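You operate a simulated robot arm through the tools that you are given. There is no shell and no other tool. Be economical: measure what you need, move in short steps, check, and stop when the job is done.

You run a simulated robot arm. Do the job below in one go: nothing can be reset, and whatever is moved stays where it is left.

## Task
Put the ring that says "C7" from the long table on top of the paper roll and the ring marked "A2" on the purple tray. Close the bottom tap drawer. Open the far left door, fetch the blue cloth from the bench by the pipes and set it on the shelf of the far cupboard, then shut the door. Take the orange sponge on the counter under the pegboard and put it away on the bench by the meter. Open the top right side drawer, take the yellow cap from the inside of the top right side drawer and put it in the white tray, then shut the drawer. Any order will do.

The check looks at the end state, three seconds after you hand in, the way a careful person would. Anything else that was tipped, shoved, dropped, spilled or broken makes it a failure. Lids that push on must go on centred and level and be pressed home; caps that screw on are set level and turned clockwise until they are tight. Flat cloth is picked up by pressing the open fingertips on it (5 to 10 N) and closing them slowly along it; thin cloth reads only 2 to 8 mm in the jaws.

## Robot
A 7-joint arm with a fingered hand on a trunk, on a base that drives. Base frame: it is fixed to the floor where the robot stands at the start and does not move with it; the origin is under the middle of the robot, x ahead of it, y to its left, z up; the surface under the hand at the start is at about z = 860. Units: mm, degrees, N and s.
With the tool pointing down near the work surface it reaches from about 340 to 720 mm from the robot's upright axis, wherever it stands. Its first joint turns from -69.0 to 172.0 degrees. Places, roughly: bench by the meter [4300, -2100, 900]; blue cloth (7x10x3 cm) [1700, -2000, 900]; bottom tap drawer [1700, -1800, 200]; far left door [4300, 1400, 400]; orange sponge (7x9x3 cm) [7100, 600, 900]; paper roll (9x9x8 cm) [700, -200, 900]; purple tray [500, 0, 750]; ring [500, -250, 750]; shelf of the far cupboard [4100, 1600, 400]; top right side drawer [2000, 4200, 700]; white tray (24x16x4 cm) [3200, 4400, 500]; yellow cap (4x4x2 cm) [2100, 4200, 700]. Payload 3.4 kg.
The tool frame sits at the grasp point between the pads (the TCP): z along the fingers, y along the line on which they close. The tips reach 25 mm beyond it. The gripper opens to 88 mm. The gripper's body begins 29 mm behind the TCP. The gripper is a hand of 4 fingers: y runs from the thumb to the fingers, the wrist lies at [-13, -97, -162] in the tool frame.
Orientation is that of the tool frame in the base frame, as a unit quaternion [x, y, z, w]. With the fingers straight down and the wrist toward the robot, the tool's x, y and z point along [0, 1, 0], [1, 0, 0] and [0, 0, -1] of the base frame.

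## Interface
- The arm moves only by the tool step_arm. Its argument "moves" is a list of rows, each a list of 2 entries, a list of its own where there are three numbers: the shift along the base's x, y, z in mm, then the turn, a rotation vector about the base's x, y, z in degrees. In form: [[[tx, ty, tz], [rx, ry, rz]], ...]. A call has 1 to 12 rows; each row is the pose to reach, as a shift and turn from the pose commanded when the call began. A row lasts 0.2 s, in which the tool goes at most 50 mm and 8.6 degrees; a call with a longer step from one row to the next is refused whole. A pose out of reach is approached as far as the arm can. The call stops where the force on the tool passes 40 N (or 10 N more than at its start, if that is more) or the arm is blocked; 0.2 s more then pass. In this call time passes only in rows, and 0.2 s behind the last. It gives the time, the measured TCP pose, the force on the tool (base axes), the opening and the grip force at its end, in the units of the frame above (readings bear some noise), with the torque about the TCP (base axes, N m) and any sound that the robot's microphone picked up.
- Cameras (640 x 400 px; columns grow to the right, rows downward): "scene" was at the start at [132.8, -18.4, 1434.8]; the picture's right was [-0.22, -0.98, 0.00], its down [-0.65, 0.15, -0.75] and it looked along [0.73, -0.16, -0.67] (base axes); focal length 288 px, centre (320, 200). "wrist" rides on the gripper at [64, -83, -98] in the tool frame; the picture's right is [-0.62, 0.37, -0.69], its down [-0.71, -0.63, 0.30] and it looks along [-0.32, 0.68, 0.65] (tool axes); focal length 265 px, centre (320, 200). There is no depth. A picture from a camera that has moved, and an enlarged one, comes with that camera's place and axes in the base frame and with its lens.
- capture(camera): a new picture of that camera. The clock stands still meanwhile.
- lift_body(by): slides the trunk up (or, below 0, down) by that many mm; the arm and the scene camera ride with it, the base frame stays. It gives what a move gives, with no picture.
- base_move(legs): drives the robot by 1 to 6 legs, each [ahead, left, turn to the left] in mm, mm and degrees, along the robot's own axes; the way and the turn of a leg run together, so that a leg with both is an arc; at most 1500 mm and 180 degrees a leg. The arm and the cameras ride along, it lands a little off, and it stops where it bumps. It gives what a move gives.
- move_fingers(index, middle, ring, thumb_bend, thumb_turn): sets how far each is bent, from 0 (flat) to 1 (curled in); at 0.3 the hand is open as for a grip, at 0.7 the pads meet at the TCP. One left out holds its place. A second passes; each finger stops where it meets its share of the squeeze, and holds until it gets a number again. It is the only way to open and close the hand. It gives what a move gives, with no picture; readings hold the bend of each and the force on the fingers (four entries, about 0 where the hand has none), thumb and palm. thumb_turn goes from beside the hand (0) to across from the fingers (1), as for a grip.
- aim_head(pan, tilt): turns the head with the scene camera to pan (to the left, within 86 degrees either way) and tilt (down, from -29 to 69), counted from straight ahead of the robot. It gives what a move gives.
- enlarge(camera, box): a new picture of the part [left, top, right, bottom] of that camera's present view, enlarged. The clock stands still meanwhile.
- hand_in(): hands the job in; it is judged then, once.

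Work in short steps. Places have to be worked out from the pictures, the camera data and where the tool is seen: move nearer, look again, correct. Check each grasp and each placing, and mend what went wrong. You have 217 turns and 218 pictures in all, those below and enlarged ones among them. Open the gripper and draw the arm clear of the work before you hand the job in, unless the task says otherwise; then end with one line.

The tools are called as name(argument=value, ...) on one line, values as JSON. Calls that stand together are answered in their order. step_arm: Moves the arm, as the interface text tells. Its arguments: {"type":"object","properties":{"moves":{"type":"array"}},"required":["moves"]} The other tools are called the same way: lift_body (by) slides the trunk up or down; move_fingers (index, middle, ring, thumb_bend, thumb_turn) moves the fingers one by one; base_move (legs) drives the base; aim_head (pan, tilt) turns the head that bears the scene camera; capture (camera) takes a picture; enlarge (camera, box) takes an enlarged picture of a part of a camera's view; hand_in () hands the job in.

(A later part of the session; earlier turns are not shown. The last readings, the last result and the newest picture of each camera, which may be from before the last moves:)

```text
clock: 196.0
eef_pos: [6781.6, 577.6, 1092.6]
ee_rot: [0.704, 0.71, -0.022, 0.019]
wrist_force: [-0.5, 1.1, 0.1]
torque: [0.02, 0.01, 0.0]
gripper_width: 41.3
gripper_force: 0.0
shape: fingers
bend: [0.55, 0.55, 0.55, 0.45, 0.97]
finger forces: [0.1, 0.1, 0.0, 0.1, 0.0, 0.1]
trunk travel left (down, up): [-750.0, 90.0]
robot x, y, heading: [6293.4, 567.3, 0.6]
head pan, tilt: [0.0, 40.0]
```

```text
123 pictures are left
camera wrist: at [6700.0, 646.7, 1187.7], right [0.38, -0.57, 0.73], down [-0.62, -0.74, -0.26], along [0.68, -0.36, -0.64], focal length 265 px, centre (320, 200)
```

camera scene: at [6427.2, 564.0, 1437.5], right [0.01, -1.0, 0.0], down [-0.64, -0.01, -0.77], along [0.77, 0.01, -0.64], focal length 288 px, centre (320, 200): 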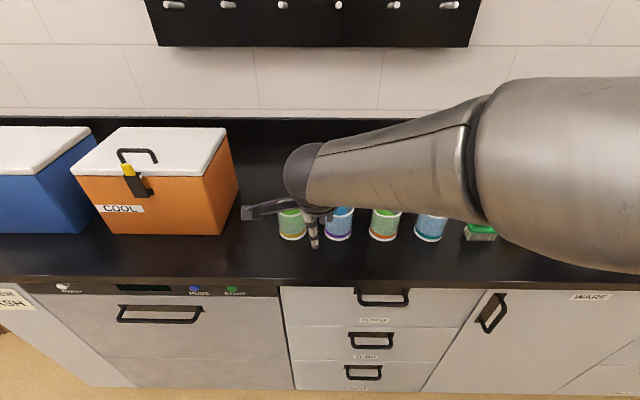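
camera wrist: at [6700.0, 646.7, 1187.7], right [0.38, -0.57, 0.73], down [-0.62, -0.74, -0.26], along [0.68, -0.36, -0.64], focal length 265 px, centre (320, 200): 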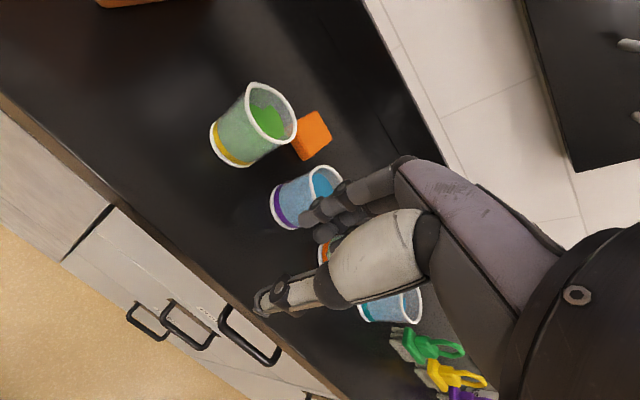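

The sponge sits behind a row of liquid cups. I'll drive 140 mm closer with the hand above cup height and look down at it.

base_move(legs=[[140, 0, 0]])

capture(camera="wrist")

capture(camera="scene")

```text
clock: 197.4
eef_pos: [6925.2, 579.0, 1092.6]
ee_rot: [0.704, 0.71, -0.022, 0.02]
wrist_force: [0.4, 0.0, 0.3]
torque: [0.03, 0.0, 0.01]
gripper_width: 41.3
gripper_force: 0.0
shape: fingers
bend: [0.55, 0.55, 0.55, 0.45, 0.97]
finger forces: [0.0, 0.0, 0.0, 0.1, 0.0, 0.0]
trunk travel left (down, up): [-750.0, 90.0]
robot x, y, heading: [6434.6, 564.5, 0.7]
head pan, tilt: [0.0, 40.0]
```

```text
122 pictures are left
camera wrist: at [6842.5, 649.0, 1187.6], right [0.38, -0.57, 0.73], down [-0.62, -0.74, -0.26], along [0.68, -0.36, -0.64], focal length 265 px, centre (320, 200)
```

wrist: 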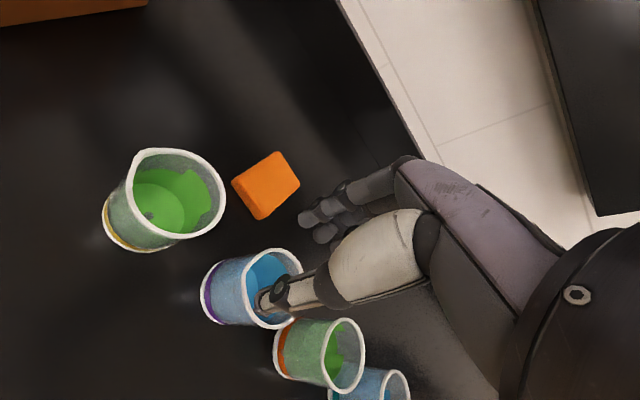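

```text
121 pictures are left
camera scene: at [6569.8, 566.2, 1437.4], right [0.01, -1.0, 0.0], down [-0.64, -0.01, -0.77], along [0.77, 0.01, -0.64], focal length 288 px, centre (320, 200)
```

scene: 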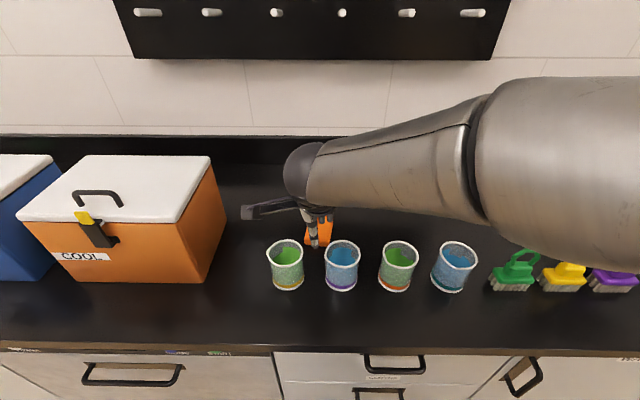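

The sponge lies with its long axis about along x, centred near (7062,579). I need the jaws closing along y, so I'll yaw +80° while moving over it at a safe height.

step_arm(moves=[[[13, 0, 5], [0, 0, 8]], [[27, 0, 10], [0, 0, 16]], [[40, 0, 10], [0, 0, 24]], [[54, 0, 10], [0, 0, 32]], [[68, 0, 10], [0, 0, 40]], [[82, 0, 10], [0, 0, 48]], [[96, 0, 10], [0, 0, 56]], [[110, 0, 10], [0, 0, 64]], [[123, 0, 10], [0, 0, 72]], [[137, 0, 10], [0, 0, 80]]])

move_fingers(index=0.3, middle=0.3, ring=0.3, thumb_bend=0.3)

capture(camera="wrist")

capture(camera="scene")

```text
clock: 199.6
eef_pos: [7061.6, 580.9, 1102.3]
ee_rot: [0.081, 0.996, -0.005, 0.029]
wrist_force: [0.4, 0.4, 0.4]
torque: [0.0, 0.0, 0.02]
gripper_width: 41.6
gripper_force: 0.0
shape: fingers
bend: [0.55, 0.55, 0.55, 0.45, 0.97]
finger forces: [0.1, 0.1, 0.0, 0.0, 0.1, 0.1]
trunk travel left (down, up): [-750.0, 90.0]
robot x, y, heading: [6433.9, 559.7, 0.9]
head pan, tilt: [0.0, 40.0]
```

```text
clock: 200.6
eef_pos: [7061.6, 578.1, 1103.6]
ee_rot: [0.083, 0.996, -0.004, 0.029]
wrist_force: [-0.1, -0.1, 0.0]
torque: [-0.01, -0.02, 0.02]
gripper_width: 84.6
gripper_force: 0.1
shape: fingers
bend: [0.3, 0.3, 0.3, 0.3, 0.97]
finger forces: [0.0, 0.1, 0.0, 0.1, 0.0, 0.0]
trunk travel left (down, up): [-750.0, 90.0]
robot x, y, heading: [6432.4, 567.9, 0.9]
head pan, tilt: [0.0, 40.0]
```

```text
120 pictures are left
camera wrist: at [6979.7, 509.6, 1198.2], right [0.63, 0.27, 0.73], down [0.62, -0.74, -0.26], along [0.47, 0.61, -0.64], focal length 265 px, centre (320, 200)
```

wrist: 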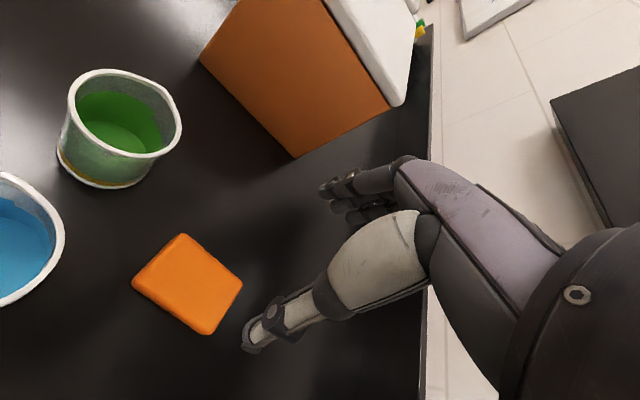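

```text
119 pictures are left
camera scene: at [6569.4, 566.2, 1437.4], right [0.01, -1.0, 0.0], down [-0.64, -0.01, -0.77], along [0.77, 0.01, -0.64], focal length 288 px, centre (320, 200)
```

scene: 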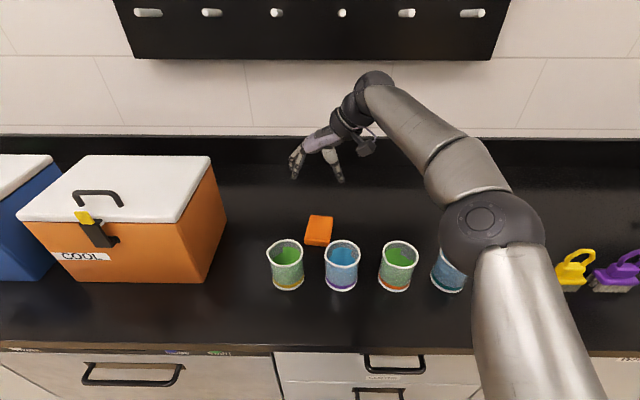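

The refined sponge centre is about (7071,576). I'll descend partway and check clearance to the cups.

step_arm(moves=[[[9, -3, -40], [0, 0, 2]], [[9, -3, -80], [0, 0, 3]], [[9, -3, -110], [0, 0, 3]]])

capture(camera="wrist")

capture(camera="scene")

```text
clock: 201.4
eef_pos: [7071.5, 576.5, 992.4]
ee_rot: [0.057, 0.998, -0.004, 0.03]
wrist_force: [0.5, 0.2, 0.1]
torque: [-0.01, 0.01, 0.02]
gripper_width: 84.5
gripper_force: 0.0
shape: fingers
bend: [0.3, 0.3, 0.3, 0.3, 0.97]
finger forces: [0.0, 0.0, 0.0, 0.1, 0.0, 0.0]
trunk travel left (down, up): [-750.0, 90.0]
robot x, y, heading: [6432.9, 563.8, 0.6]
head pan, tilt: [0.0, 40.0]
```

```text
118 pictures are left
camera wrist: at [6994.0, 502.2, 1087.7], right [0.62, 0.3, 0.73], down [0.66, -0.71, -0.26], along [0.44, 0.64, -0.64], focal length 265 px, centre (320, 200)
```

wrist: 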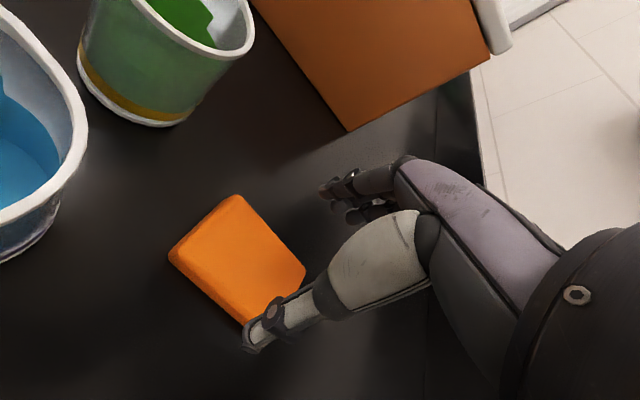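

```text
117 pictures are left
camera scene: at [6570.3, 566.2, 1437.4], right [0.01, -1.0, 0.0], down [-0.64, -0.01, -0.77], along [0.77, 0.01, -0.64], focal length 288 px, centre (320, 200)
```

scene: 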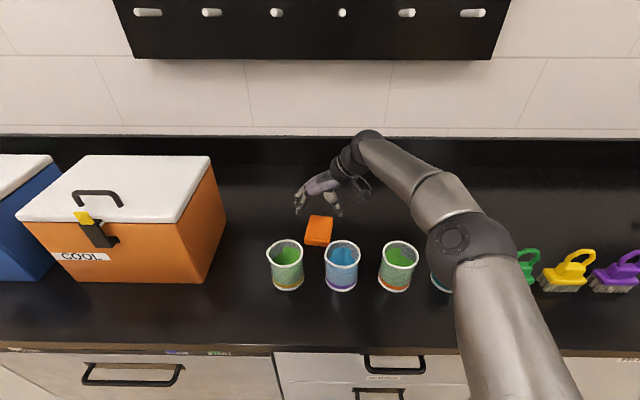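

Clearance looks OK. I'll go down to grasp height in small steps, shifting (-4,-4).

step_arm(moves=[[[-4, -4, -25], [0, 0, 0]], [[-4, -4, -45], [0, 0, 0]], [[-4, -4, -60], [0, 0, 0]]])

capture(camera="wrist")

capture(camera="scene")

```text
clock: 202.2
eef_pos: [7066.3, 571.7, 932.0]
ee_rot: [0.057, 0.998, -0.004, 0.03]
wrist_force: [-1.0, -0.3, 0.6]
torque: [-0.01, 0.0, 0.02]
gripper_width: 84.4
gripper_force: 0.1
shape: fingers
bend: [0.3, 0.3, 0.3, 0.3, 0.97]
finger forces: [0.0, 0.0, 0.0, 0.0, 0.0, 0.0]
trunk travel left (down, up): [-750.0, 90.0]
robot x, y, heading: [6432.4, 564.9, 0.8]
head pan, tilt: [0.0, 40.0]
```

```text
116 pictures are left
camera wrist: at [6988.5, 497.5, 1027.5], right [0.62, 0.3, 0.73], down [0.65, -0.71, -0.26], along [0.44, 0.64, -0.64], focal length 265 px, centre (320, 200)
```

wrist: 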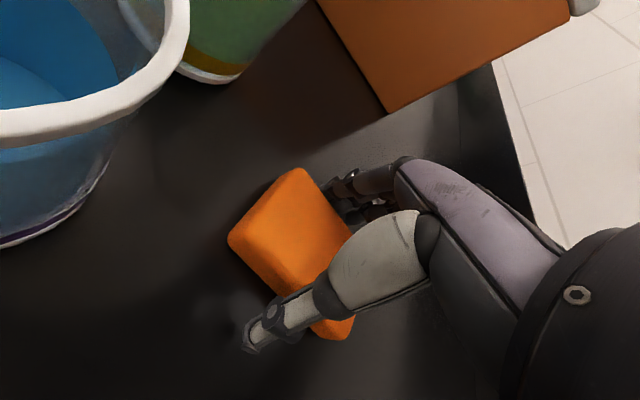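

```text
115 pictures are left
camera scene: at [6569.7, 565.9, 1437.4], right [0.01, -1.0, 0.0], down [-0.64, -0.01, -0.77], along [0.77, 0.01, -0.64], focal length 288 px, centre (320, 200)
```

scene: 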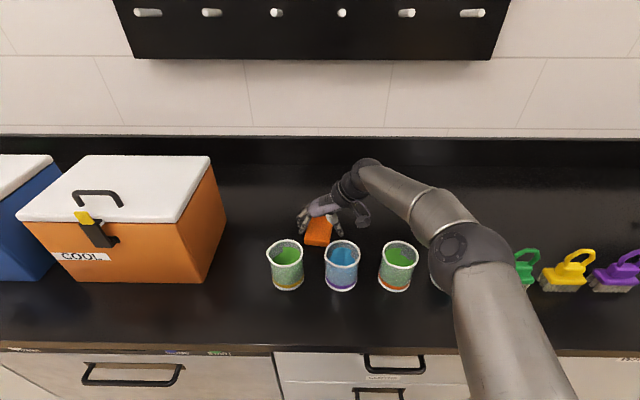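

The fingers straddle the sponge and nothing is touched. I'll close.

move_fingers(index=0.75, middle=0.75, ring=0.75, thumb_bend=0.75)

capture(camera="wrist")

```text
clock: 203.2
eef_pos: [7066.6, 570.4, 932.9]
ee_rot: [0.056, 0.998, -0.004, 0.029]
wrist_force: [0.1, -0.6, -0.1]
torque: [-0.02, -0.01, 0.0]
gripper_width: 57.3
gripper_force: 24.8
shape: fingers
bend: [0.54, 0.59, 0.62, 0.37, 0.92]
finger forces: [8.9, 7.9, 8.0, 0.0, 25.2, 0.0]
trunk travel left (down, up): [-750.0, 90.0]
robot x, y, heading: [6435.3, 569.0, 0.6]
head pan, tilt: [0.0, 40.0]
```

```text
114 pictures are left
camera wrist: at [6988.3, 497.8, 1027.9], right [0.62, 0.3, 0.73], down [0.66, -0.71, -0.26], along [0.44, 0.64, -0.64], focal length 265 px, centre (320, 200)
```

wrist: 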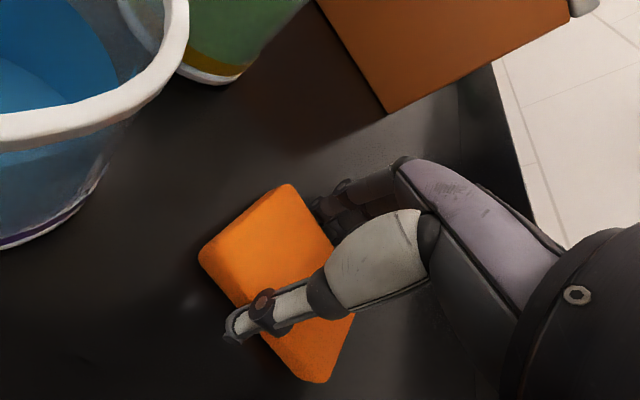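

Firmly gripped at 25 N and 57 mm. I'll lift straight up, then back over the cups at a safe height.

step_arm(moves=[[[0, 0, 30], [0, 0, 0]], [[0, 0, 70], [0, 0, 0]], [[0, 0, 115], [0, 0, 0]], [[0, 0, 160], [0, 0, 0]], [[0, 0, 200], [0, 0, 0]]])

capture(camera="wrist")

base_move(legs=[[-450, 0, 0]])

capture(camera="scene")

```text
clock: 204.4
eef_pos: [7057.7, 571.9, 1132.7]
ee_rot: [0.056, 0.998, -0.004, 0.03]
wrist_force: [-0.1, 0.1, -0.3]
torque: [-0.02, 0.02, 0.03]
gripper_width: 57.4
gripper_force: 24.1
shape: fingers
bend: [0.54, 0.59, 0.62, 0.37, 0.92]
finger forces: [8.8, 8.0, 8.0, 0.1, 24.9, 0.0]
out of reach, approached as far as the arm can: row 5
trunk travel left (down, up): [-750.0, 90.0]
robot x, y, heading: [6431.6, 564.3, 0.9]
head pan, tilt: [0.0, 40.0]
```

```text
113 pictures are left
camera wrist: at [6980.4, 497.1, 1228.0], right [0.62, 0.3, 0.73], down [0.66, -0.71, -0.26], along [0.44, 0.64, -0.64], focal length 265 px, centre (320, 200)
```

wrist: 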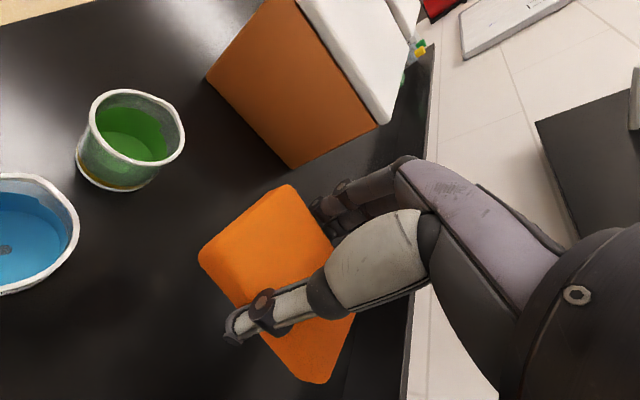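

```text
clock: 207.1
eef_pos: [6615.4, 566.7, 1132.4]
ee_rot: [0.053, 0.998, -0.003, 0.03]
wrist_force: [-0.4, 0.5, -0.1]
torque: [0.02, 0.01, 0.0]
gripper_width: 57.4
gripper_force: 24.6
shape: fingers
bend: [0.54, 0.59, 0.62, 0.37, 0.92]
finger forces: [8.7, 7.9, 7.9, 0.0, 25.0, 0.1]
trunk travel left (down, up): [-750.0, 90.0]
robot x, y, heading: [5991.2, 558.0, 0.9]
head pan, tilt: [0.0, 40.0]
```

```text
112 pictures are left
camera scene: at [6125.8, 559.0, 1437.5], right [0.02, -1.0, 0.0], down [-0.64, -0.01, -0.77], along [0.77, 0.02, -0.64], focal length 288 px, centre (320, 200)
```

scene: 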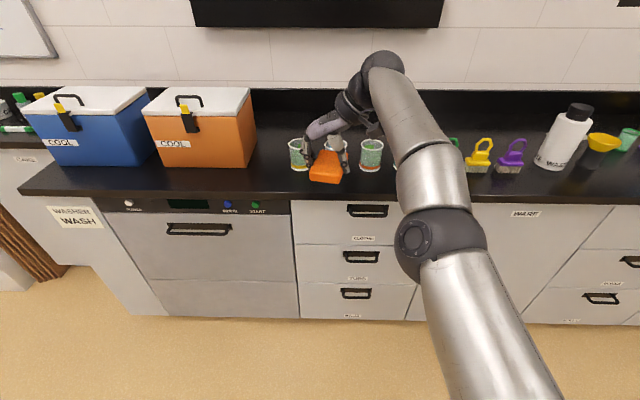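

Carried clear. I'll drive to the right-wall bench near x≈4300.

base_move(legs=[[0, 0, -90], [1500, 0, 0], [200, 0, 0], [0, -1500, 0], [0, -150, 0]])

aim_head(pan=0, tilt=30)

capture(camera="scene")

```text
clock: 227.5
eef_pos: [4332.5, -1754.3, 1132.0]
ee_rot: [0.746, 0.666, -0.023, 0.019]
wrist_force: [0.1, -0.3, -0.3]
torque: [-0.03, -0.02, 0.01]
gripper_width: 57.0
gripper_force: 24.8
shape: fingers
bend: [0.54, 0.59, 0.62, 0.37, 0.92]
finger forces: [8.6, 7.7, 8.0, 0.0, 24.6, 0.0]
trunk travel left (down, up): [-750.0, 90.0]
robot x, y, heading: [4325.2, -1128.7, -89.3]
head pan, tilt: [0.0, 40.0]
```

```text
clock: 228.2
eef_pos: [4334.2, -1755.6, 1131.9]
ee_rot: [0.746, 0.666, -0.023, 0.019]
wrist_force: [0.1, -0.5, -0.9]
torque: [-0.01, 0.02, -0.02]
gripper_width: 57.0
gripper_force: 24.8
shape: fingers
bend: [0.54, 0.59, 0.62, 0.37, 0.92]
finger forces: [8.6, 7.9, 8.0, 0.0, 24.6, 0.0]
trunk travel left (down, up): [-750.0, 90.0]
robot x, y, heading: [4326.9, -1126.2, -89.4]
head pan, tilt: [0.0, 30.0]
```

```text
111 pictures are left
camera scene: at [4330.1, -1270.1, 1452.7], right [-1.0, -0.01, 0.0], down [-0.01, 0.5, -0.87], along [0.01, -0.87, -0.5], focal length 288 px, centre (320, 200)
```

scene: 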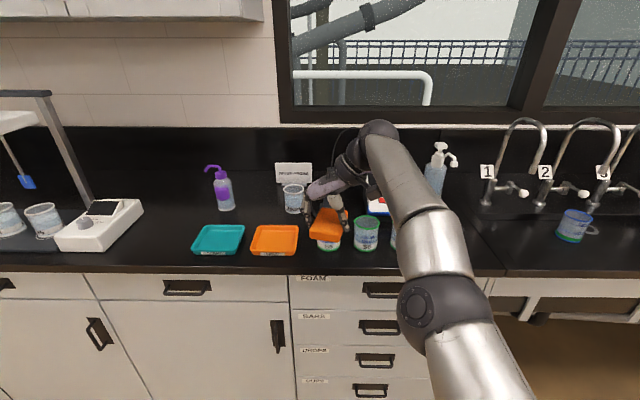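

I'll enlarge the bench area to identify the meter and the free space.

enlarge(camera="scene", box=[180, 130, 480, 290])

capture(camera="wrist")

enlarge(camera="scene", box=[0, 80, 240, 260])

```text
2.13 times, centred on (330, 210) of scene
camera zoom: at [4330.1, -1270.1, 1452.7], right [-1.0, -0.01, 0.0], down [-0.01, 0.5, -0.87], along [0.01, -0.87, -0.5], focal length 615 px, centre (299, 179)
```

zoom: 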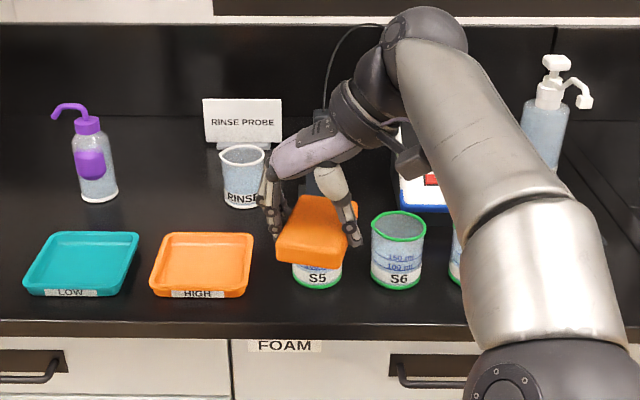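

```text
109 pictures are left
camera wrist: at [4259.6, -1675.5, 1227.4], right [0.3, -0.62, 0.73], down [-0.71, -0.65, -0.26], along [0.64, -0.44, -0.64], focal length 265 px, centre (320, 200)
```

wrist: 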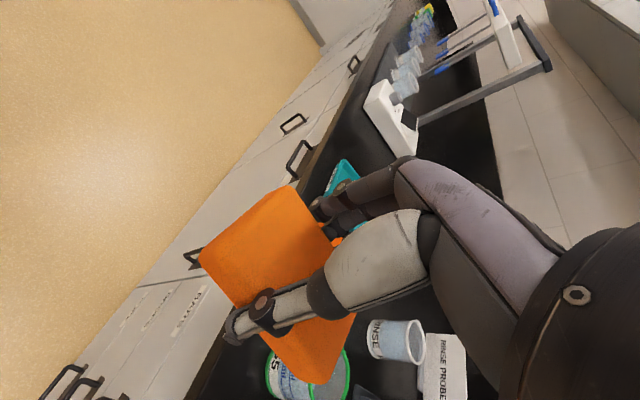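

```text
2.22 times, centred on (120, 170) of scene
camera zoom: at [4330.1, -1270.1, 1452.7], right [-1.0, -0.01, 0.0], down [-0.01, 0.5, -0.87], along [0.01, -0.87, -0.5], focal length 641 px, centre (764, 267)
```

zoom: 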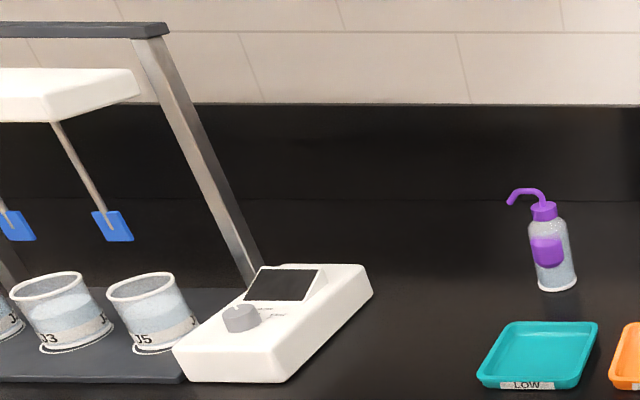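

The meter seems to be hidden behind my arm. I'll swing the hand left to see the free bench around it.

step_arm(moves=[[[45, 0, 0], [0, 0, 0]], [[90, 5, 0], [0, 0, 0]], [[135, 15, 0], [0, 0, 0]], [[180, 30, 0], [0, 0, 0]], [[225, 45, 0], [0, 0, 0]], [[265, 60, 0], [0, 0, 0]]])

aim_head(pan=-10, tilt=35)

capture(camera="scene")

```text
clock: 229.6
eef_pos: [4540.7, -1686.7, 1129.4]
ee_rot: [0.747, 0.665, -0.023, 0.019]
wrist_force: [-0.2, 0.7, -0.3]
torque: [-0.01, -0.01, 0.02]
gripper_width: 57.2
gripper_force: 24.4
shape: fingers
bend: [0.55, 0.59, 0.62, 0.37, 0.92]
finger forces: [8.5, 7.8, 7.8, 0.0, 24.5, 0.0]
out of reach, approached as far as the arm can: row 1, 2, 3, 4, 5, 6
trunk travel left (down, up): [-750.0, 90.0]
robot x, y, heading: [4326.4, -1129.5, -89.0]
head pan, tilt: [0.0, 30.0]
```

```text
clock: 230.3
eef_pos: [4541.7, -1686.4, 1130.5]
ee_rot: [0.746, 0.665, -0.023, 0.017]
wrist_force: [-0.5, 0.0, 0.7]
torque: [-0.01, -0.02, -0.02]
gripper_width: 57.1
gripper_force: 24.4
shape: fingers
bend: [0.55, 0.59, 0.62, 0.37, 0.92]
finger forces: [8.5, 7.8, 7.8, 0.0, 24.5, 0.1]
trunk travel left (down, up): [-750.0, 90.0]
robot x, y, heading: [4325.5, -1127.9, -89.3]
head pan, tilt: [-10.0, 35.0]
```

```text
107 pictures are left
camera scene: at [4314.9, -1266.5, 1445.0], right [-0.99, 0.16, 0.0], down [0.09, 0.57, -0.82], along [-0.13, -0.81, -0.57], focal length 288 px, centre (320, 200)
```

scene: 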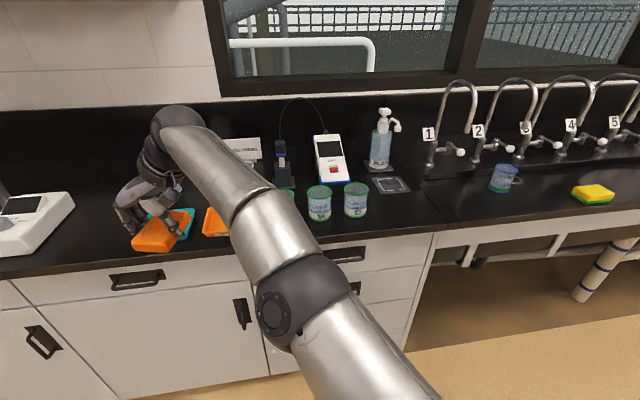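

The meter is the white instrument with the probe stand. There's clear bench in front of the dark pad, right of cup S7, at about (3962,-1957). I'll bring the arm straight ahead again and shift the base right and forward.

step_arm(moves=[[[-45, -15, 0], [0, 0, 0]], [[-90, -30, 0], [0, 0, 0]], [[-135, -45, 0], [0, 0, 0]], [[-175, -58, 0], [0, 0, 0]], [[-208, -68, 0], [0, 0, 0]]])

base_move(legs=[[0, -367, 0], [130, 0, 0]])

aim_head(pan=0, tilt=45)

capture(camera="scene")

capture(camera="wrist")

```text
clock: 231.6
eef_pos: [4334.0, -1754.2, 1130.8]
ee_rot: [0.745, 0.666, -0.024, 0.019]
wrist_force: [0.2, 0.3, -0.4]
torque: [0.01, -0.02, 0.01]
gripper_width: 57.0
gripper_force: 23.9
shape: fingers
bend: [0.55, 0.59, 0.62, 0.37, 0.92]
finger forces: [8.5, 7.8, 7.8, 0.0, 24.4, 0.0]
trunk travel left (down, up): [-750.0, 90.0]
robot x, y, heading: [4324.8, -1134.7, -89.3]
head pan, tilt: [-10.0, 35.0]
```

```text
clock: 234.8
eef_pos: [3973.9, -1885.9, 1132.7]
ee_rot: [0.747, 0.664, -0.024, 0.019]
wrist_force: [0.1, -0.6, 0.2]
torque: [0.03, 0.0, 0.01]
gripper_width: 57.3
gripper_force: 24.1
shape: fingers
bend: [0.55, 0.59, 0.62, 0.37, 0.92]
finger forces: [8.5, 7.8, 7.9, 0.0, 24.4, 0.0]
trunk travel left (down, up): [-750.0, 90.0]
robot x, y, heading: [3965.6, -1265.0, -89.3]
head pan, tilt: [-10.0, 35.0]
```

```text
clock: 235.5
eef_pos: [3974.0, -1885.9, 1132.3]
ee_rot: [0.747, 0.664, -0.024, 0.018]
wrist_force: [0.2, -1.0, 0.5]
torque: [0.02, 0.02, 0.01]
gripper_width: 57.2
gripper_force: 24.4
shape: fingers
bend: [0.55, 0.59, 0.62, 0.37, 0.92]
finger forces: [8.5, 7.8, 7.8, 0.0, 24.4, 0.0]
trunk travel left (down, up): [-750.0, 90.0]
robot x, y, heading: [3970.4, -1264.0, -89.1]
head pan, tilt: [0.0, 45.0]
```

```text
106 pictures are left
camera scene: at [3970.2, -1394.4, 1430.2], right [-1.0, -0.01, 0.0], down [-0.01, 0.71, -0.71], along [0.01, -0.71, -0.71], focal length 288 px, centre (320, 200)
```

scene: 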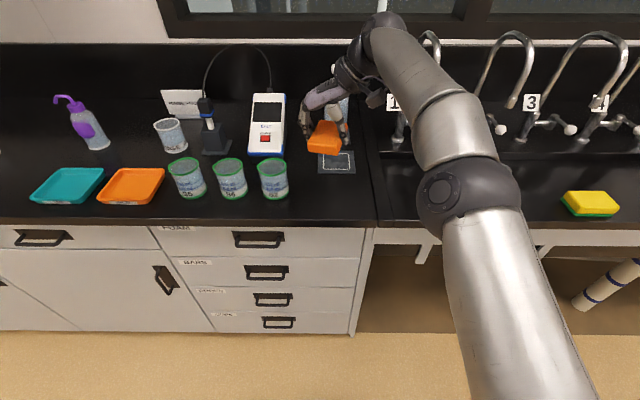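

```text
105 pictures are left
camera wrist: at [3901.2, -1806.3, 1227.0], right [0.3, -0.62, 0.73], down [-0.71, -0.65, -0.26], along [0.63, -0.44, -0.64], focal length 265 px, centre (320, 200)
```

wrist: 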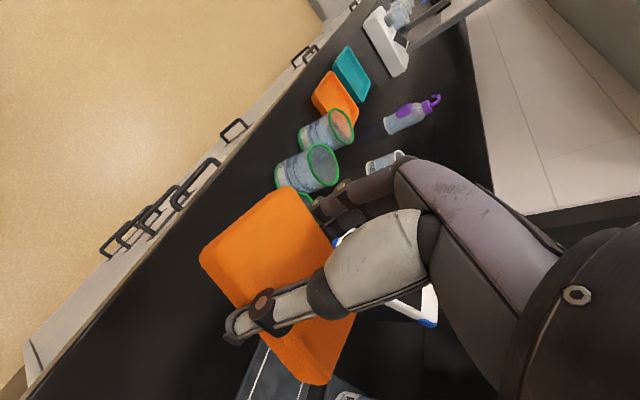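

The free rectangle is x 3840–4055, y -1840 to -2035. I'll lower the sponge at (3957,-1940).

step_arm(moves=[[[-8, -27, -25], [0, 0, 0]], [[-17, -54, -50], [0, 0, 0]], [[-17, -54, -95], [0, 0, 0]], [[-17, -54, -140], [0, 0, 0]], [[-17, -54, -170], [0, 0, 0]]])

capture(camera="scene")

capture(camera="wrist")

```text
clock: 236.7
eef_pos: [3959.1, -1914.8, 984.2]
ee_rot: [0.747, 0.664, -0.023, 0.019]
wrist_force: [-0.5, -0.7, 0.3]
torque: [0.02, 0.03, 0.01]
gripper_width: 57.1
gripper_force: 23.6
shape: fingers
bend: [0.55, 0.59, 0.62, 0.37, 0.92]
finger forces: [8.5, 7.7, 7.6, 0.0, 24.1, 0.1]
out of reach, approached as far as the arm can: row 1, 2, 3, 4, 5
trunk travel left (down, up): [-750.0, 90.0]
robot x, y, heading: [3968.5, -1265.6, -89.7]
head pan, tilt: [0.0, 45.0]
```

```text
104 pictures are left
camera scene: at [3970.3, -1394.8, 1430.2], right [-1.0, -0.01, 0.0], down [-0.01, 0.71, -0.71], along [0.01, -0.71, -0.71], focal length 288 px, centre (320, 200)
```

scene: 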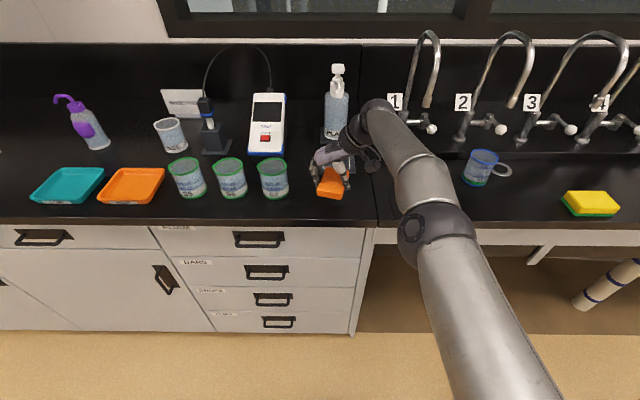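

```text
103 pictures are left
camera wrist: at [3885.6, -1835.0, 1079.2], right [0.3, -0.62, 0.73], down [-0.71, -0.65, -0.26], along [0.63, -0.44, -0.64], focal length 265 px, centre (320, 200)
```

wrist: 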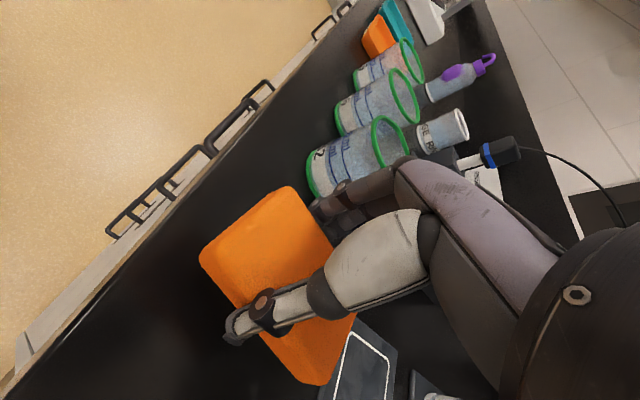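

The arm hit its reach limit. I'll drive 60 mm forward, then pull back to y≈-1940 and lower.

base_move(legs=[[60, 0, 0]])

step_arm(moves=[[[0, 18, -10], [0, 0, 0]], [[0, 35, -25], [0, 0, 0]], [[0, 35, -40], [0, 0, 0]], [[0, 35, -48], [0, 0, 0]]])

capture(camera="wrist")

enlarge(camera="scene", box=[250, 110, 450, 240])

```text
clock: 237.7
eef_pos: [3960.2, -1976.0, 984.4]
ee_rot: [0.747, 0.664, -0.023, 0.019]
wrist_force: [-0.1, -0.5, -0.2]
torque: [-0.02, -0.02, -0.05]
gripper_width: 56.8
gripper_force: 24.0
shape: fingers
bend: [0.55, 0.59, 0.62, 0.37, 0.92]
finger forces: [8.4, 7.8, 7.8, 0.1, 24.0, 0.0]
trunk travel left (down, up): [-750.0, 90.0]
robot x, y, heading: [3965.1, -1325.6, -89.0]
head pan, tilt: [0.0, 45.0]
```

```text
clock: 238.7
eef_pos: [3960.1, -1940.5, 935.6]
ee_rot: [0.747, 0.664, -0.023, 0.018]
wrist_force: [0.4, -0.3, -1.2]
torque: [0.0, -0.02, 0.01]
gripper_width: 57.0
gripper_force: 24.2
shape: fingers
bend: [0.55, 0.59, 0.62, 0.37, 0.92]
finger forces: [8.4, 7.7, 7.7, 0.0, 23.9, 0.0]
trunk travel left (down, up): [-750.0, 90.0]
robot x, y, heading: [3970.9, -1324.0, -89.5]
head pan, tilt: [0.0, 45.0]
```

```text
102 pictures are left
camera wrist: at [3886.2, -1860.6, 1031.6], right [0.3, -0.62, 0.73], down [-0.71, -0.65, -0.26], along [0.63, -0.44, -0.64], focal length 265 px, centre (320, 200)
```

wrist: 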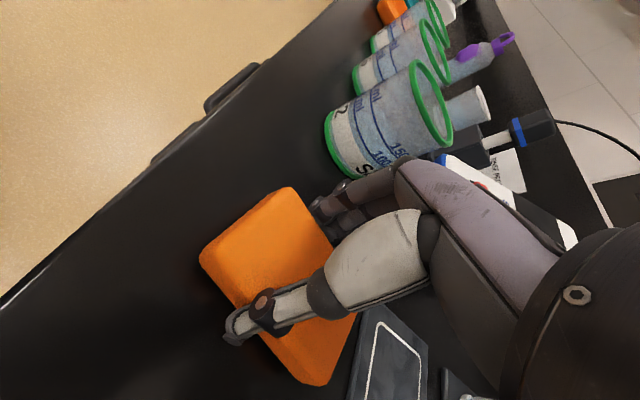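

```text
3.08 times, centred on (350, 175) of scene
camera zoom: at [3971.0, -1455.9, 1430.2], right [-1.0, -0.01, 0.0], down [-0.01, 0.71, -0.71], along [0.01, -0.71, -0.71], focal length 887 px, centre (228, 277)
```

zoom: 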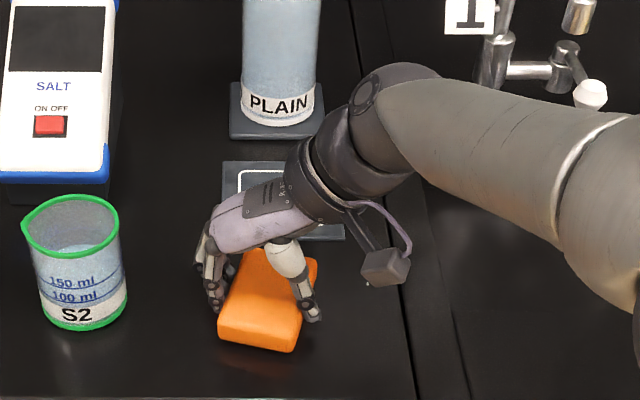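

Clear on all sides. I'll feel down for contact.

step_arm(moves=[[[0, 0, -3], [0, 0, 0]], [[0, 0, -6], [0, 0, 0]], [[0, 0, -9], [0, 0, 0]]])

```text
clock: 239.4
eef_pos: [3959.9, -1941.2, 931.7]
ee_rot: [0.748, 0.663, -0.024, 0.021]
wrist_force: [0.0, -1.2, 13.5]
torque: [-0.06, 0.0, 0.02]
gripper_width: 57.5
gripper_force: 25.3
shape: fingers
bend: [0.55, 0.59, 0.63, 0.37, 0.92]
finger forces: [8.8, 8.1, 7.7, 0.1, 26.0, 0.0]
trunk travel left (down, up): [-750.0, 90.0]
robot x, y, heading: [3968.9, -1324.1, -89.5]
head pan, tilt: [0.0, 45.0]
```

In contact at 13 N. I'll open the hand and lift away.

move_fingers(index=0.3, middle=0.3, ring=0.3, thumb_bend=0.25)

step_arm(moves=[[[0, 0, 30], [0, 0, 0]], [[0, 0, 75], [0, 0, 0]], [[0, 0, 120], [0, 0, 0]], [[0, 0, 165], [0, 0, 0]]])

enlarge(camera="scene", box=[250, 110, 450, 240])

```text
clock: 240.4
eef_pos: [3960.0, -1940.4, 928.7]
ee_rot: [0.748, 0.664, -0.024, 0.019]
wrist_force: [-0.4, 0.1, -0.3]
torque: [0.03, 0.0, -0.04]
gripper_width: 88.2
gripper_force: 0.1
shape: fingers
bend: [0.3, 0.3, 0.3, 0.25, 0.97]
finger forces: [0.0, 0.0, 0.1, 0.0, 0.0, 0.0]
trunk travel left (down, up): [-750.0, 90.0]
robot x, y, heading: [3967.1, -1321.6, -89.8]
head pan, tilt: [0.0, 45.0]
```

```text
clock: 241.4
eef_pos: [3963.1, -1940.7, 1095.0]
ee_rot: [0.747, 0.664, -0.024, 0.018]
wrist_force: [0.3, -0.5, -0.8]
torque: [0.01, 0.02, 0.0]
gripper_width: 88.3
gripper_force: 0.1
shape: fingers
bend: [0.3, 0.3, 0.3, 0.25, 0.97]
finger forces: [0.1, 0.0, 0.0, 0.0, 0.1, 0.0]
trunk travel left (down, up): [-750.0, 90.0]
robot x, y, heading: [3967.5, -1323.9, -89.4]
head pan, tilt: [0.0, 45.0]
```

```text
3.08 times, centred on (350, 175) of scene
camera zoom: at [3971.8, -1455.0, 1430.2], right [-1.0, -0.01, 0.0], down [-0.01, 0.71, -0.71], along [0.01, -0.71, -0.71], focal length 887 px, centre (228, 277)
```

zoom: 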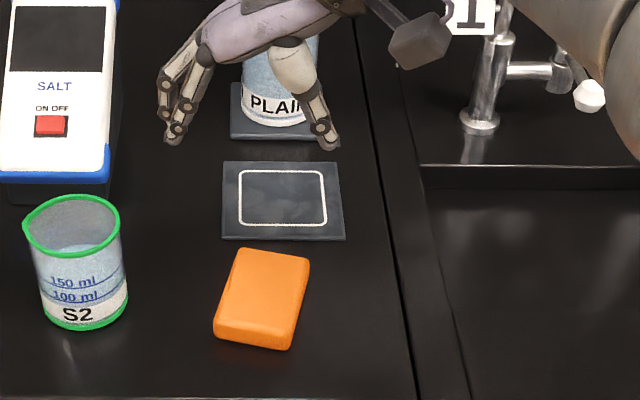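

The sponge is placed. Next is the blue cloth: I'll back off and strafe right to x≈1693.

base_move(legs=[[-250, 0, 0], [0, -1500, 0], [0, -760, 0], [90, 0, 0]])

capture(camera="scene")

capture(camera="wrist")

```text
clock: 254.7
eef_pos: [1693.4, -1799.7, 1094.0]
ee_rot: [0.748, 0.663, -0.023, 0.018]
wrist_force: [-0.6, -0.3, -0.2]
torque: [0.05, 0.0, -0.02]
gripper_width: 88.5
gripper_force: 0.1
shape: fingers
bend: [0.3, 0.3, 0.3, 0.25, 0.97]
finger forces: [0.0, 0.0, 0.1, 0.1, 0.0, 0.0]
trunk travel left (down, up): [-750.0, 90.0]
robot x, y, heading: [1707.6, -1180.3, -89.5]
head pan, tilt: [0.0, 45.0]
```

```text
99 pictures are left
camera scene: at [1705.6, -1315.0, 1430.1], right [-1.0, 0.0, 0.0], down [0.0, 0.71, -0.71], along [0.0, -0.71, -0.71], focal length 288 px, centre (320, 200)
```

scene: 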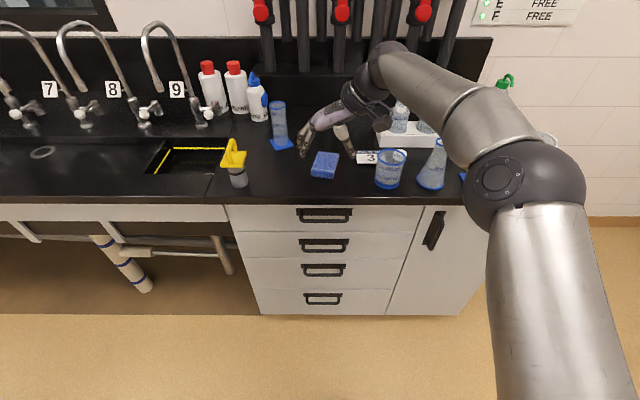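

```text
98 pictures are left
camera wrist: at [1621.2, -1719.1, 1189.2], right [0.3, -0.62, 0.73], down [-0.72, -0.65, -0.26], along [0.63, -0.44, -0.64], focal length 265 px, centre (320, 200)
```

wrist: 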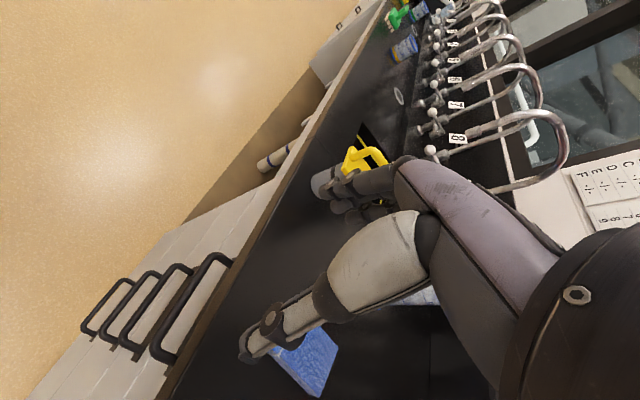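

I'll zoom in on the cloth to get its shape and orientation.

enlarge(camera="scene", box=[270, 120, 420, 215])

```text
4.21 times, centred on (345, 168) of scene
camera zoom: at [1705.6, -1315.0, 1430.1], right [-1.0, 0.0, 0.0], down [0.0, 0.71, -0.71], along [0.0, -0.71, -0.71], focal length 1214 px, centre (215, 337)
```

zoom: 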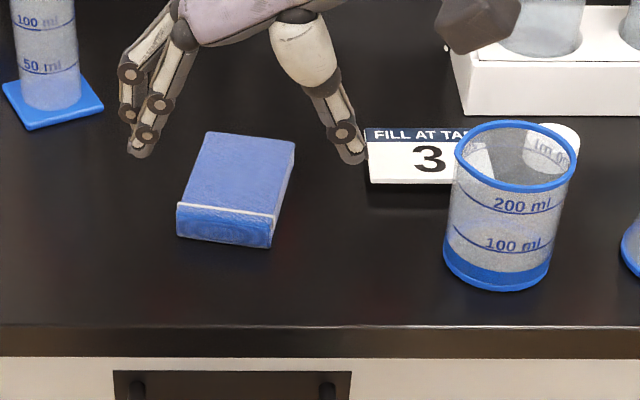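

The cloth is a folded block centred at about (1688,-1975), with its short side along x, so the current jaw direction only needs -8° of yaw. I'll move over it.

base_move(legs=[[172, 0, 0]])

step_arm(moves=[[[-4, 0, -30], [0, 0, -4]], [[-4, 0, -70], [0, 0, -8]], [[-4, 0, -100], [0, 0, -8]]])

capture(camera="wrist")

enlarge(camera="scene", box=[250, 110, 450, 240])

```text
clock: 256.2
eef_pos: [1696.4, -1970.2, 1094.1]
ee_rot: [0.749, 0.662, -0.024, 0.019]
wrist_force: [0.0, 0.5, 0.2]
torque: [0.0, 0.03, -0.02]
gripper_width: 88.6
gripper_force: 0.0
shape: fingers
bend: [0.3, 0.3, 0.3, 0.25, 0.97]
finger forces: [0.0, 0.0, 0.0, 0.0, 0.0, 0.0]
trunk travel left (down, up): [-750.0, 90.0]
robot x, y, heading: [1706.3, -1352.1, -89.5]
head pan, tilt: [0.0, 45.0]
```

```text
clock: 257.0
eef_pos: [1692.1, -1969.5, 993.2]
ee_rot: [0.792, 0.609, -0.025, 0.017]
wrist_force: [0.4, 0.4, -0.1]
torque: [0.03, -0.01, 0.0]
gripper_width: 88.5
gripper_force: 0.1
shape: fingers
bend: [0.3, 0.3, 0.3, 0.25, 0.97]
finger forces: [0.0, 0.0, 0.0, 0.1, 0.0, 0.1]
trunk travel left (down, up): [-750.0, 90.0]
robot x, y, heading: [1705.6, -1350.5, -89.6]
head pan, tilt: [0.0, 45.0]
```

```text
96 pictures are left
camera wrist: at [1631.1, -1879.7, 1089.0], right [0.21, -0.65, 0.73], down [-0.8, -0.54, -0.26], along [0.56, -0.53, -0.64], focal length 265 px, centre (320, 200)
```

wrist: 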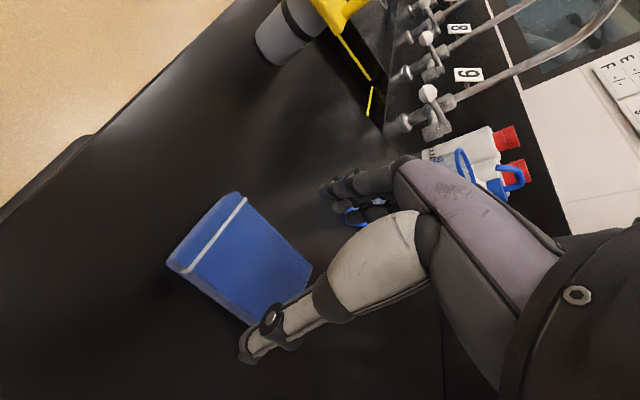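

```text
3.08 times, centred on (350, 175) of scene
camera zoom: at [1706.5, -1485.3, 1430.2], right [-1.0, -0.01, 0.0], down [0.0, 0.71, -0.71], along [0.01, -0.71, -0.71], focal length 887 px, centre (228, 277)
```

zoom: 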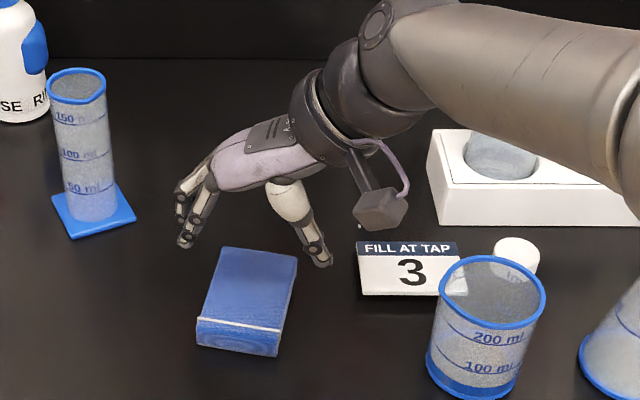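

Aligned within 5 mm. I'll lower and grip.

step_arm(moves=[[[-4, -3, -30], [0, 0, 0]], [[-4, -3, -55], [0, 0, 0]], [[-4, -3, -64], [0, 0, 0]]])

move_fingers(index=0.75, middle=0.75, ring=0.75, thumb_bend=0.75)

capture(camera="wrist")

```text
clock: 257.8
eef_pos: [1688.8, -1972.4, 930.3]
ee_rot: [0.792, 0.609, -0.025, 0.017]
wrist_force: [0.2, -0.1, 0.4]
torque: [0.01, -0.01, -0.02]
gripper_width: 88.4
gripper_force: 0.0
shape: fingers
bend: [0.3, 0.3, 0.3, 0.25, 0.97]
finger forces: [0.0, 0.0, 0.0, 0.0, 0.1, 0.1]
trunk travel left (down, up): [-750.0, 90.0]
robot x, y, heading: [1705.9, -1354.1, -89.6]
head pan, tilt: [0.0, 45.0]
```

```text
clock: 258.8
eef_pos: [1688.0, -1972.7, 930.8]
ee_rot: [0.792, 0.61, -0.024, 0.016]
wrist_force: [-0.5, 1.1, 0.1]
torque: [0.01, -0.01, 0.0]
gripper_width: 60.8
gripper_force: 24.2
shape: fingers
bend: [0.58, 0.6, 0.62, 0.3, 0.92]
finger forces: [8.7, 7.8, 8.1, 0.1, 24.0, 0.0]
trunk travel left (down, up): [-750.0, 90.0]
robot x, y, heading: [1707.8, -1355.7, -89.7]
head pan, tilt: [0.0, 45.0]
```

```text
94 pictures are left
camera wrist: at [1627.6, -1882.2, 1025.9], right [0.21, -0.65, 0.73], down [-0.8, -0.54, -0.26], along [0.56, -0.53, -0.64], focal length 265 px, centre (320, 200)
```

wrist: 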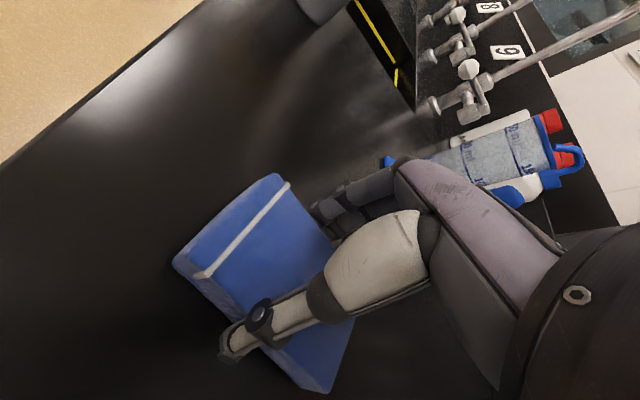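

The cloth is gripped. I'll lift, back away, and drive to the open cupboard.

step_arm(moves=[[[0, 0, 30], [0, 0, 0]], [[0, 0, 75], [0, 0, 0]], [[0, 0, 120], [0, 0, 0]], [[0, 0, 165], [0, 0, 0]]])

base_move(legs=[[-260, 0, 0], [0, 0, 90], [1500, 0, 0], [1500, 0, 0], [450, 0, 0], [0, 0, 90]])

capture(camera="wrist")

```text
clock: 259.8
eef_pos: [1686.7, -1970.6, 1096.3]
ee_rot: [0.792, 0.609, -0.024, 0.017]
wrist_force: [0.4, 0.3, -1.1]
torque: [-0.03, 0.01, 0.01]
gripper_width: 60.8
gripper_force: 24.5
shape: fingers
bend: [0.58, 0.61, 0.62, 0.3, 0.92]
finger forces: [8.5, 7.7, 7.9, 0.1, 23.8, 0.0]
trunk travel left (down, up): [-750.0, 90.0]
robot x, y, heading: [1703.8, -1355.6, -89.4]
head pan, tilt: [0.0, 45.0]
```

```text
clock: 285.3
eef_pos: [5130.7, -533.0, 1094.4]
ee_rot: [-0.592, 0.806, 0.016, 0.025]
wrist_force: [0.2, -0.1, 0.1]
torque: [-0.02, 0.01, 0.0]
gripper_width: 60.6
gripper_force: 23.4
shape: fingers
bend: [0.58, 0.61, 0.62, 0.3, 0.92]
finger forces: [8.2, 7.6, 7.8, 0.0, 23.1, 0.2]
trunk travel left (down, up): [-750.0, 90.0]
robot x, y, heading: [5081.4, -1153.4, 87.8]
head pan, tilt: [0.0, 45.0]
```

```text
93 pictures are left
camera wrist: at [5188.9, -623.6, 1191.1], right [-0.18, 0.66, 0.73], down [0.82, 0.51, -0.26], along [-0.54, 0.55, -0.64], focal length 265 px, centre (320, 200)
```

wrist: 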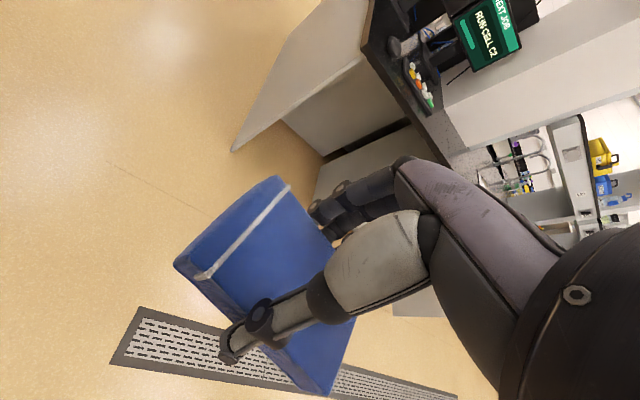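

Still held. I'll drive up beside the cupboard, face it, and take a look.

base_move(legs=[[0, 0, 2.2], [1500, 0, 0], [1130, 0, 0], [0, 0, 90]])

lift_body(by=-300)

aim_head(pan=15, tilt=35)

capture(camera="scene")

```text
clock: 302.4
eef_pos: [4436.8, 1495.8, 1096.1]
ee_rot: [0.993, -0.113, -0.029, -0.005]
wrist_force: [0.7, -0.3, -0.4]
torque: [-0.03, 0.03, 0.0]
gripper_width: 60.6
gripper_force: 22.9
shape: fingers
bend: [0.58, 0.61, 0.63, 0.31, 0.92]
finger forces: [8.1, 7.5, 7.7, 0.0, 22.9, 0.0]
trunk travel left (down, up): [-750.0, 90.0]
robot x, y, heading: [5057.4, 1499.8, -177.9]
head pan, tilt: [0.0, 45.0]
```

```text
clock: 305.4
eef_pos: [4436.3, 1495.9, 796.0]
ee_rot: [0.993, -0.113, -0.029, -0.005]
wrist_force: [0.2, 0.2, 0.2]
torque: [0.01, 0.02, -0.01]
gripper_width: 60.4
gripper_force: 23.2
shape: fingers
bend: [0.58, 0.61, 0.63, 0.31, 0.92]
finger forces: [8.0, 7.5, 7.7, 0.0, 22.8, 0.0]
trunk travel left (down, up): [-450.0, 390.0]
robot x, y, heading: [5051.9, 1500.8, -177.7]
head pan, tilt: [0.0, 45.0]
```

```text
clock: 306.2
eef_pos: [4436.3, 1496.4, 796.6]
ee_rot: [0.993, -0.113, -0.03, -0.005]
wrist_force: [0.8, 0.4, -0.4]
torque: [0.0, 0.0, 0.02]
gripper_width: 60.5
gripper_force: 22.8
shape: fingers
bend: [0.58, 0.61, 0.63, 0.31, 0.92]
finger forces: [8.1, 7.5, 7.7, 0.1, 22.8, 0.0]
trunk travel left (down, up): [-450.0, 390.0]
robot x, y, heading: [5049.8, 1497.0, -177.6]
head pan, tilt: [15.0, 35.0]
```

```text
92 pictures are left
camera scene: at [4921.7, 1470.3, 1145.0], right [-0.3, 0.95, 0.0], down [0.55, 0.17, -0.82], along [-0.78, -0.24, -0.57], focal length 288 px, centre (320, 200)
```

scene: 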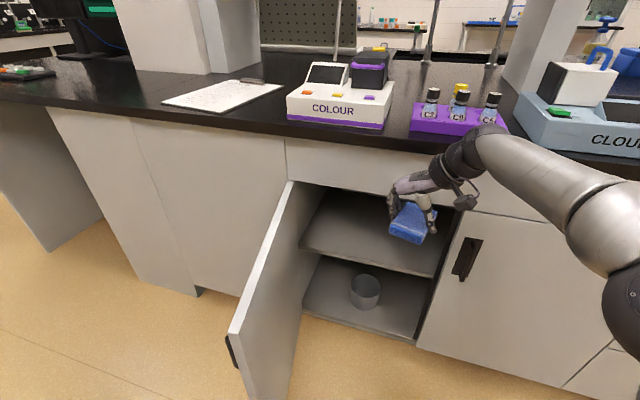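

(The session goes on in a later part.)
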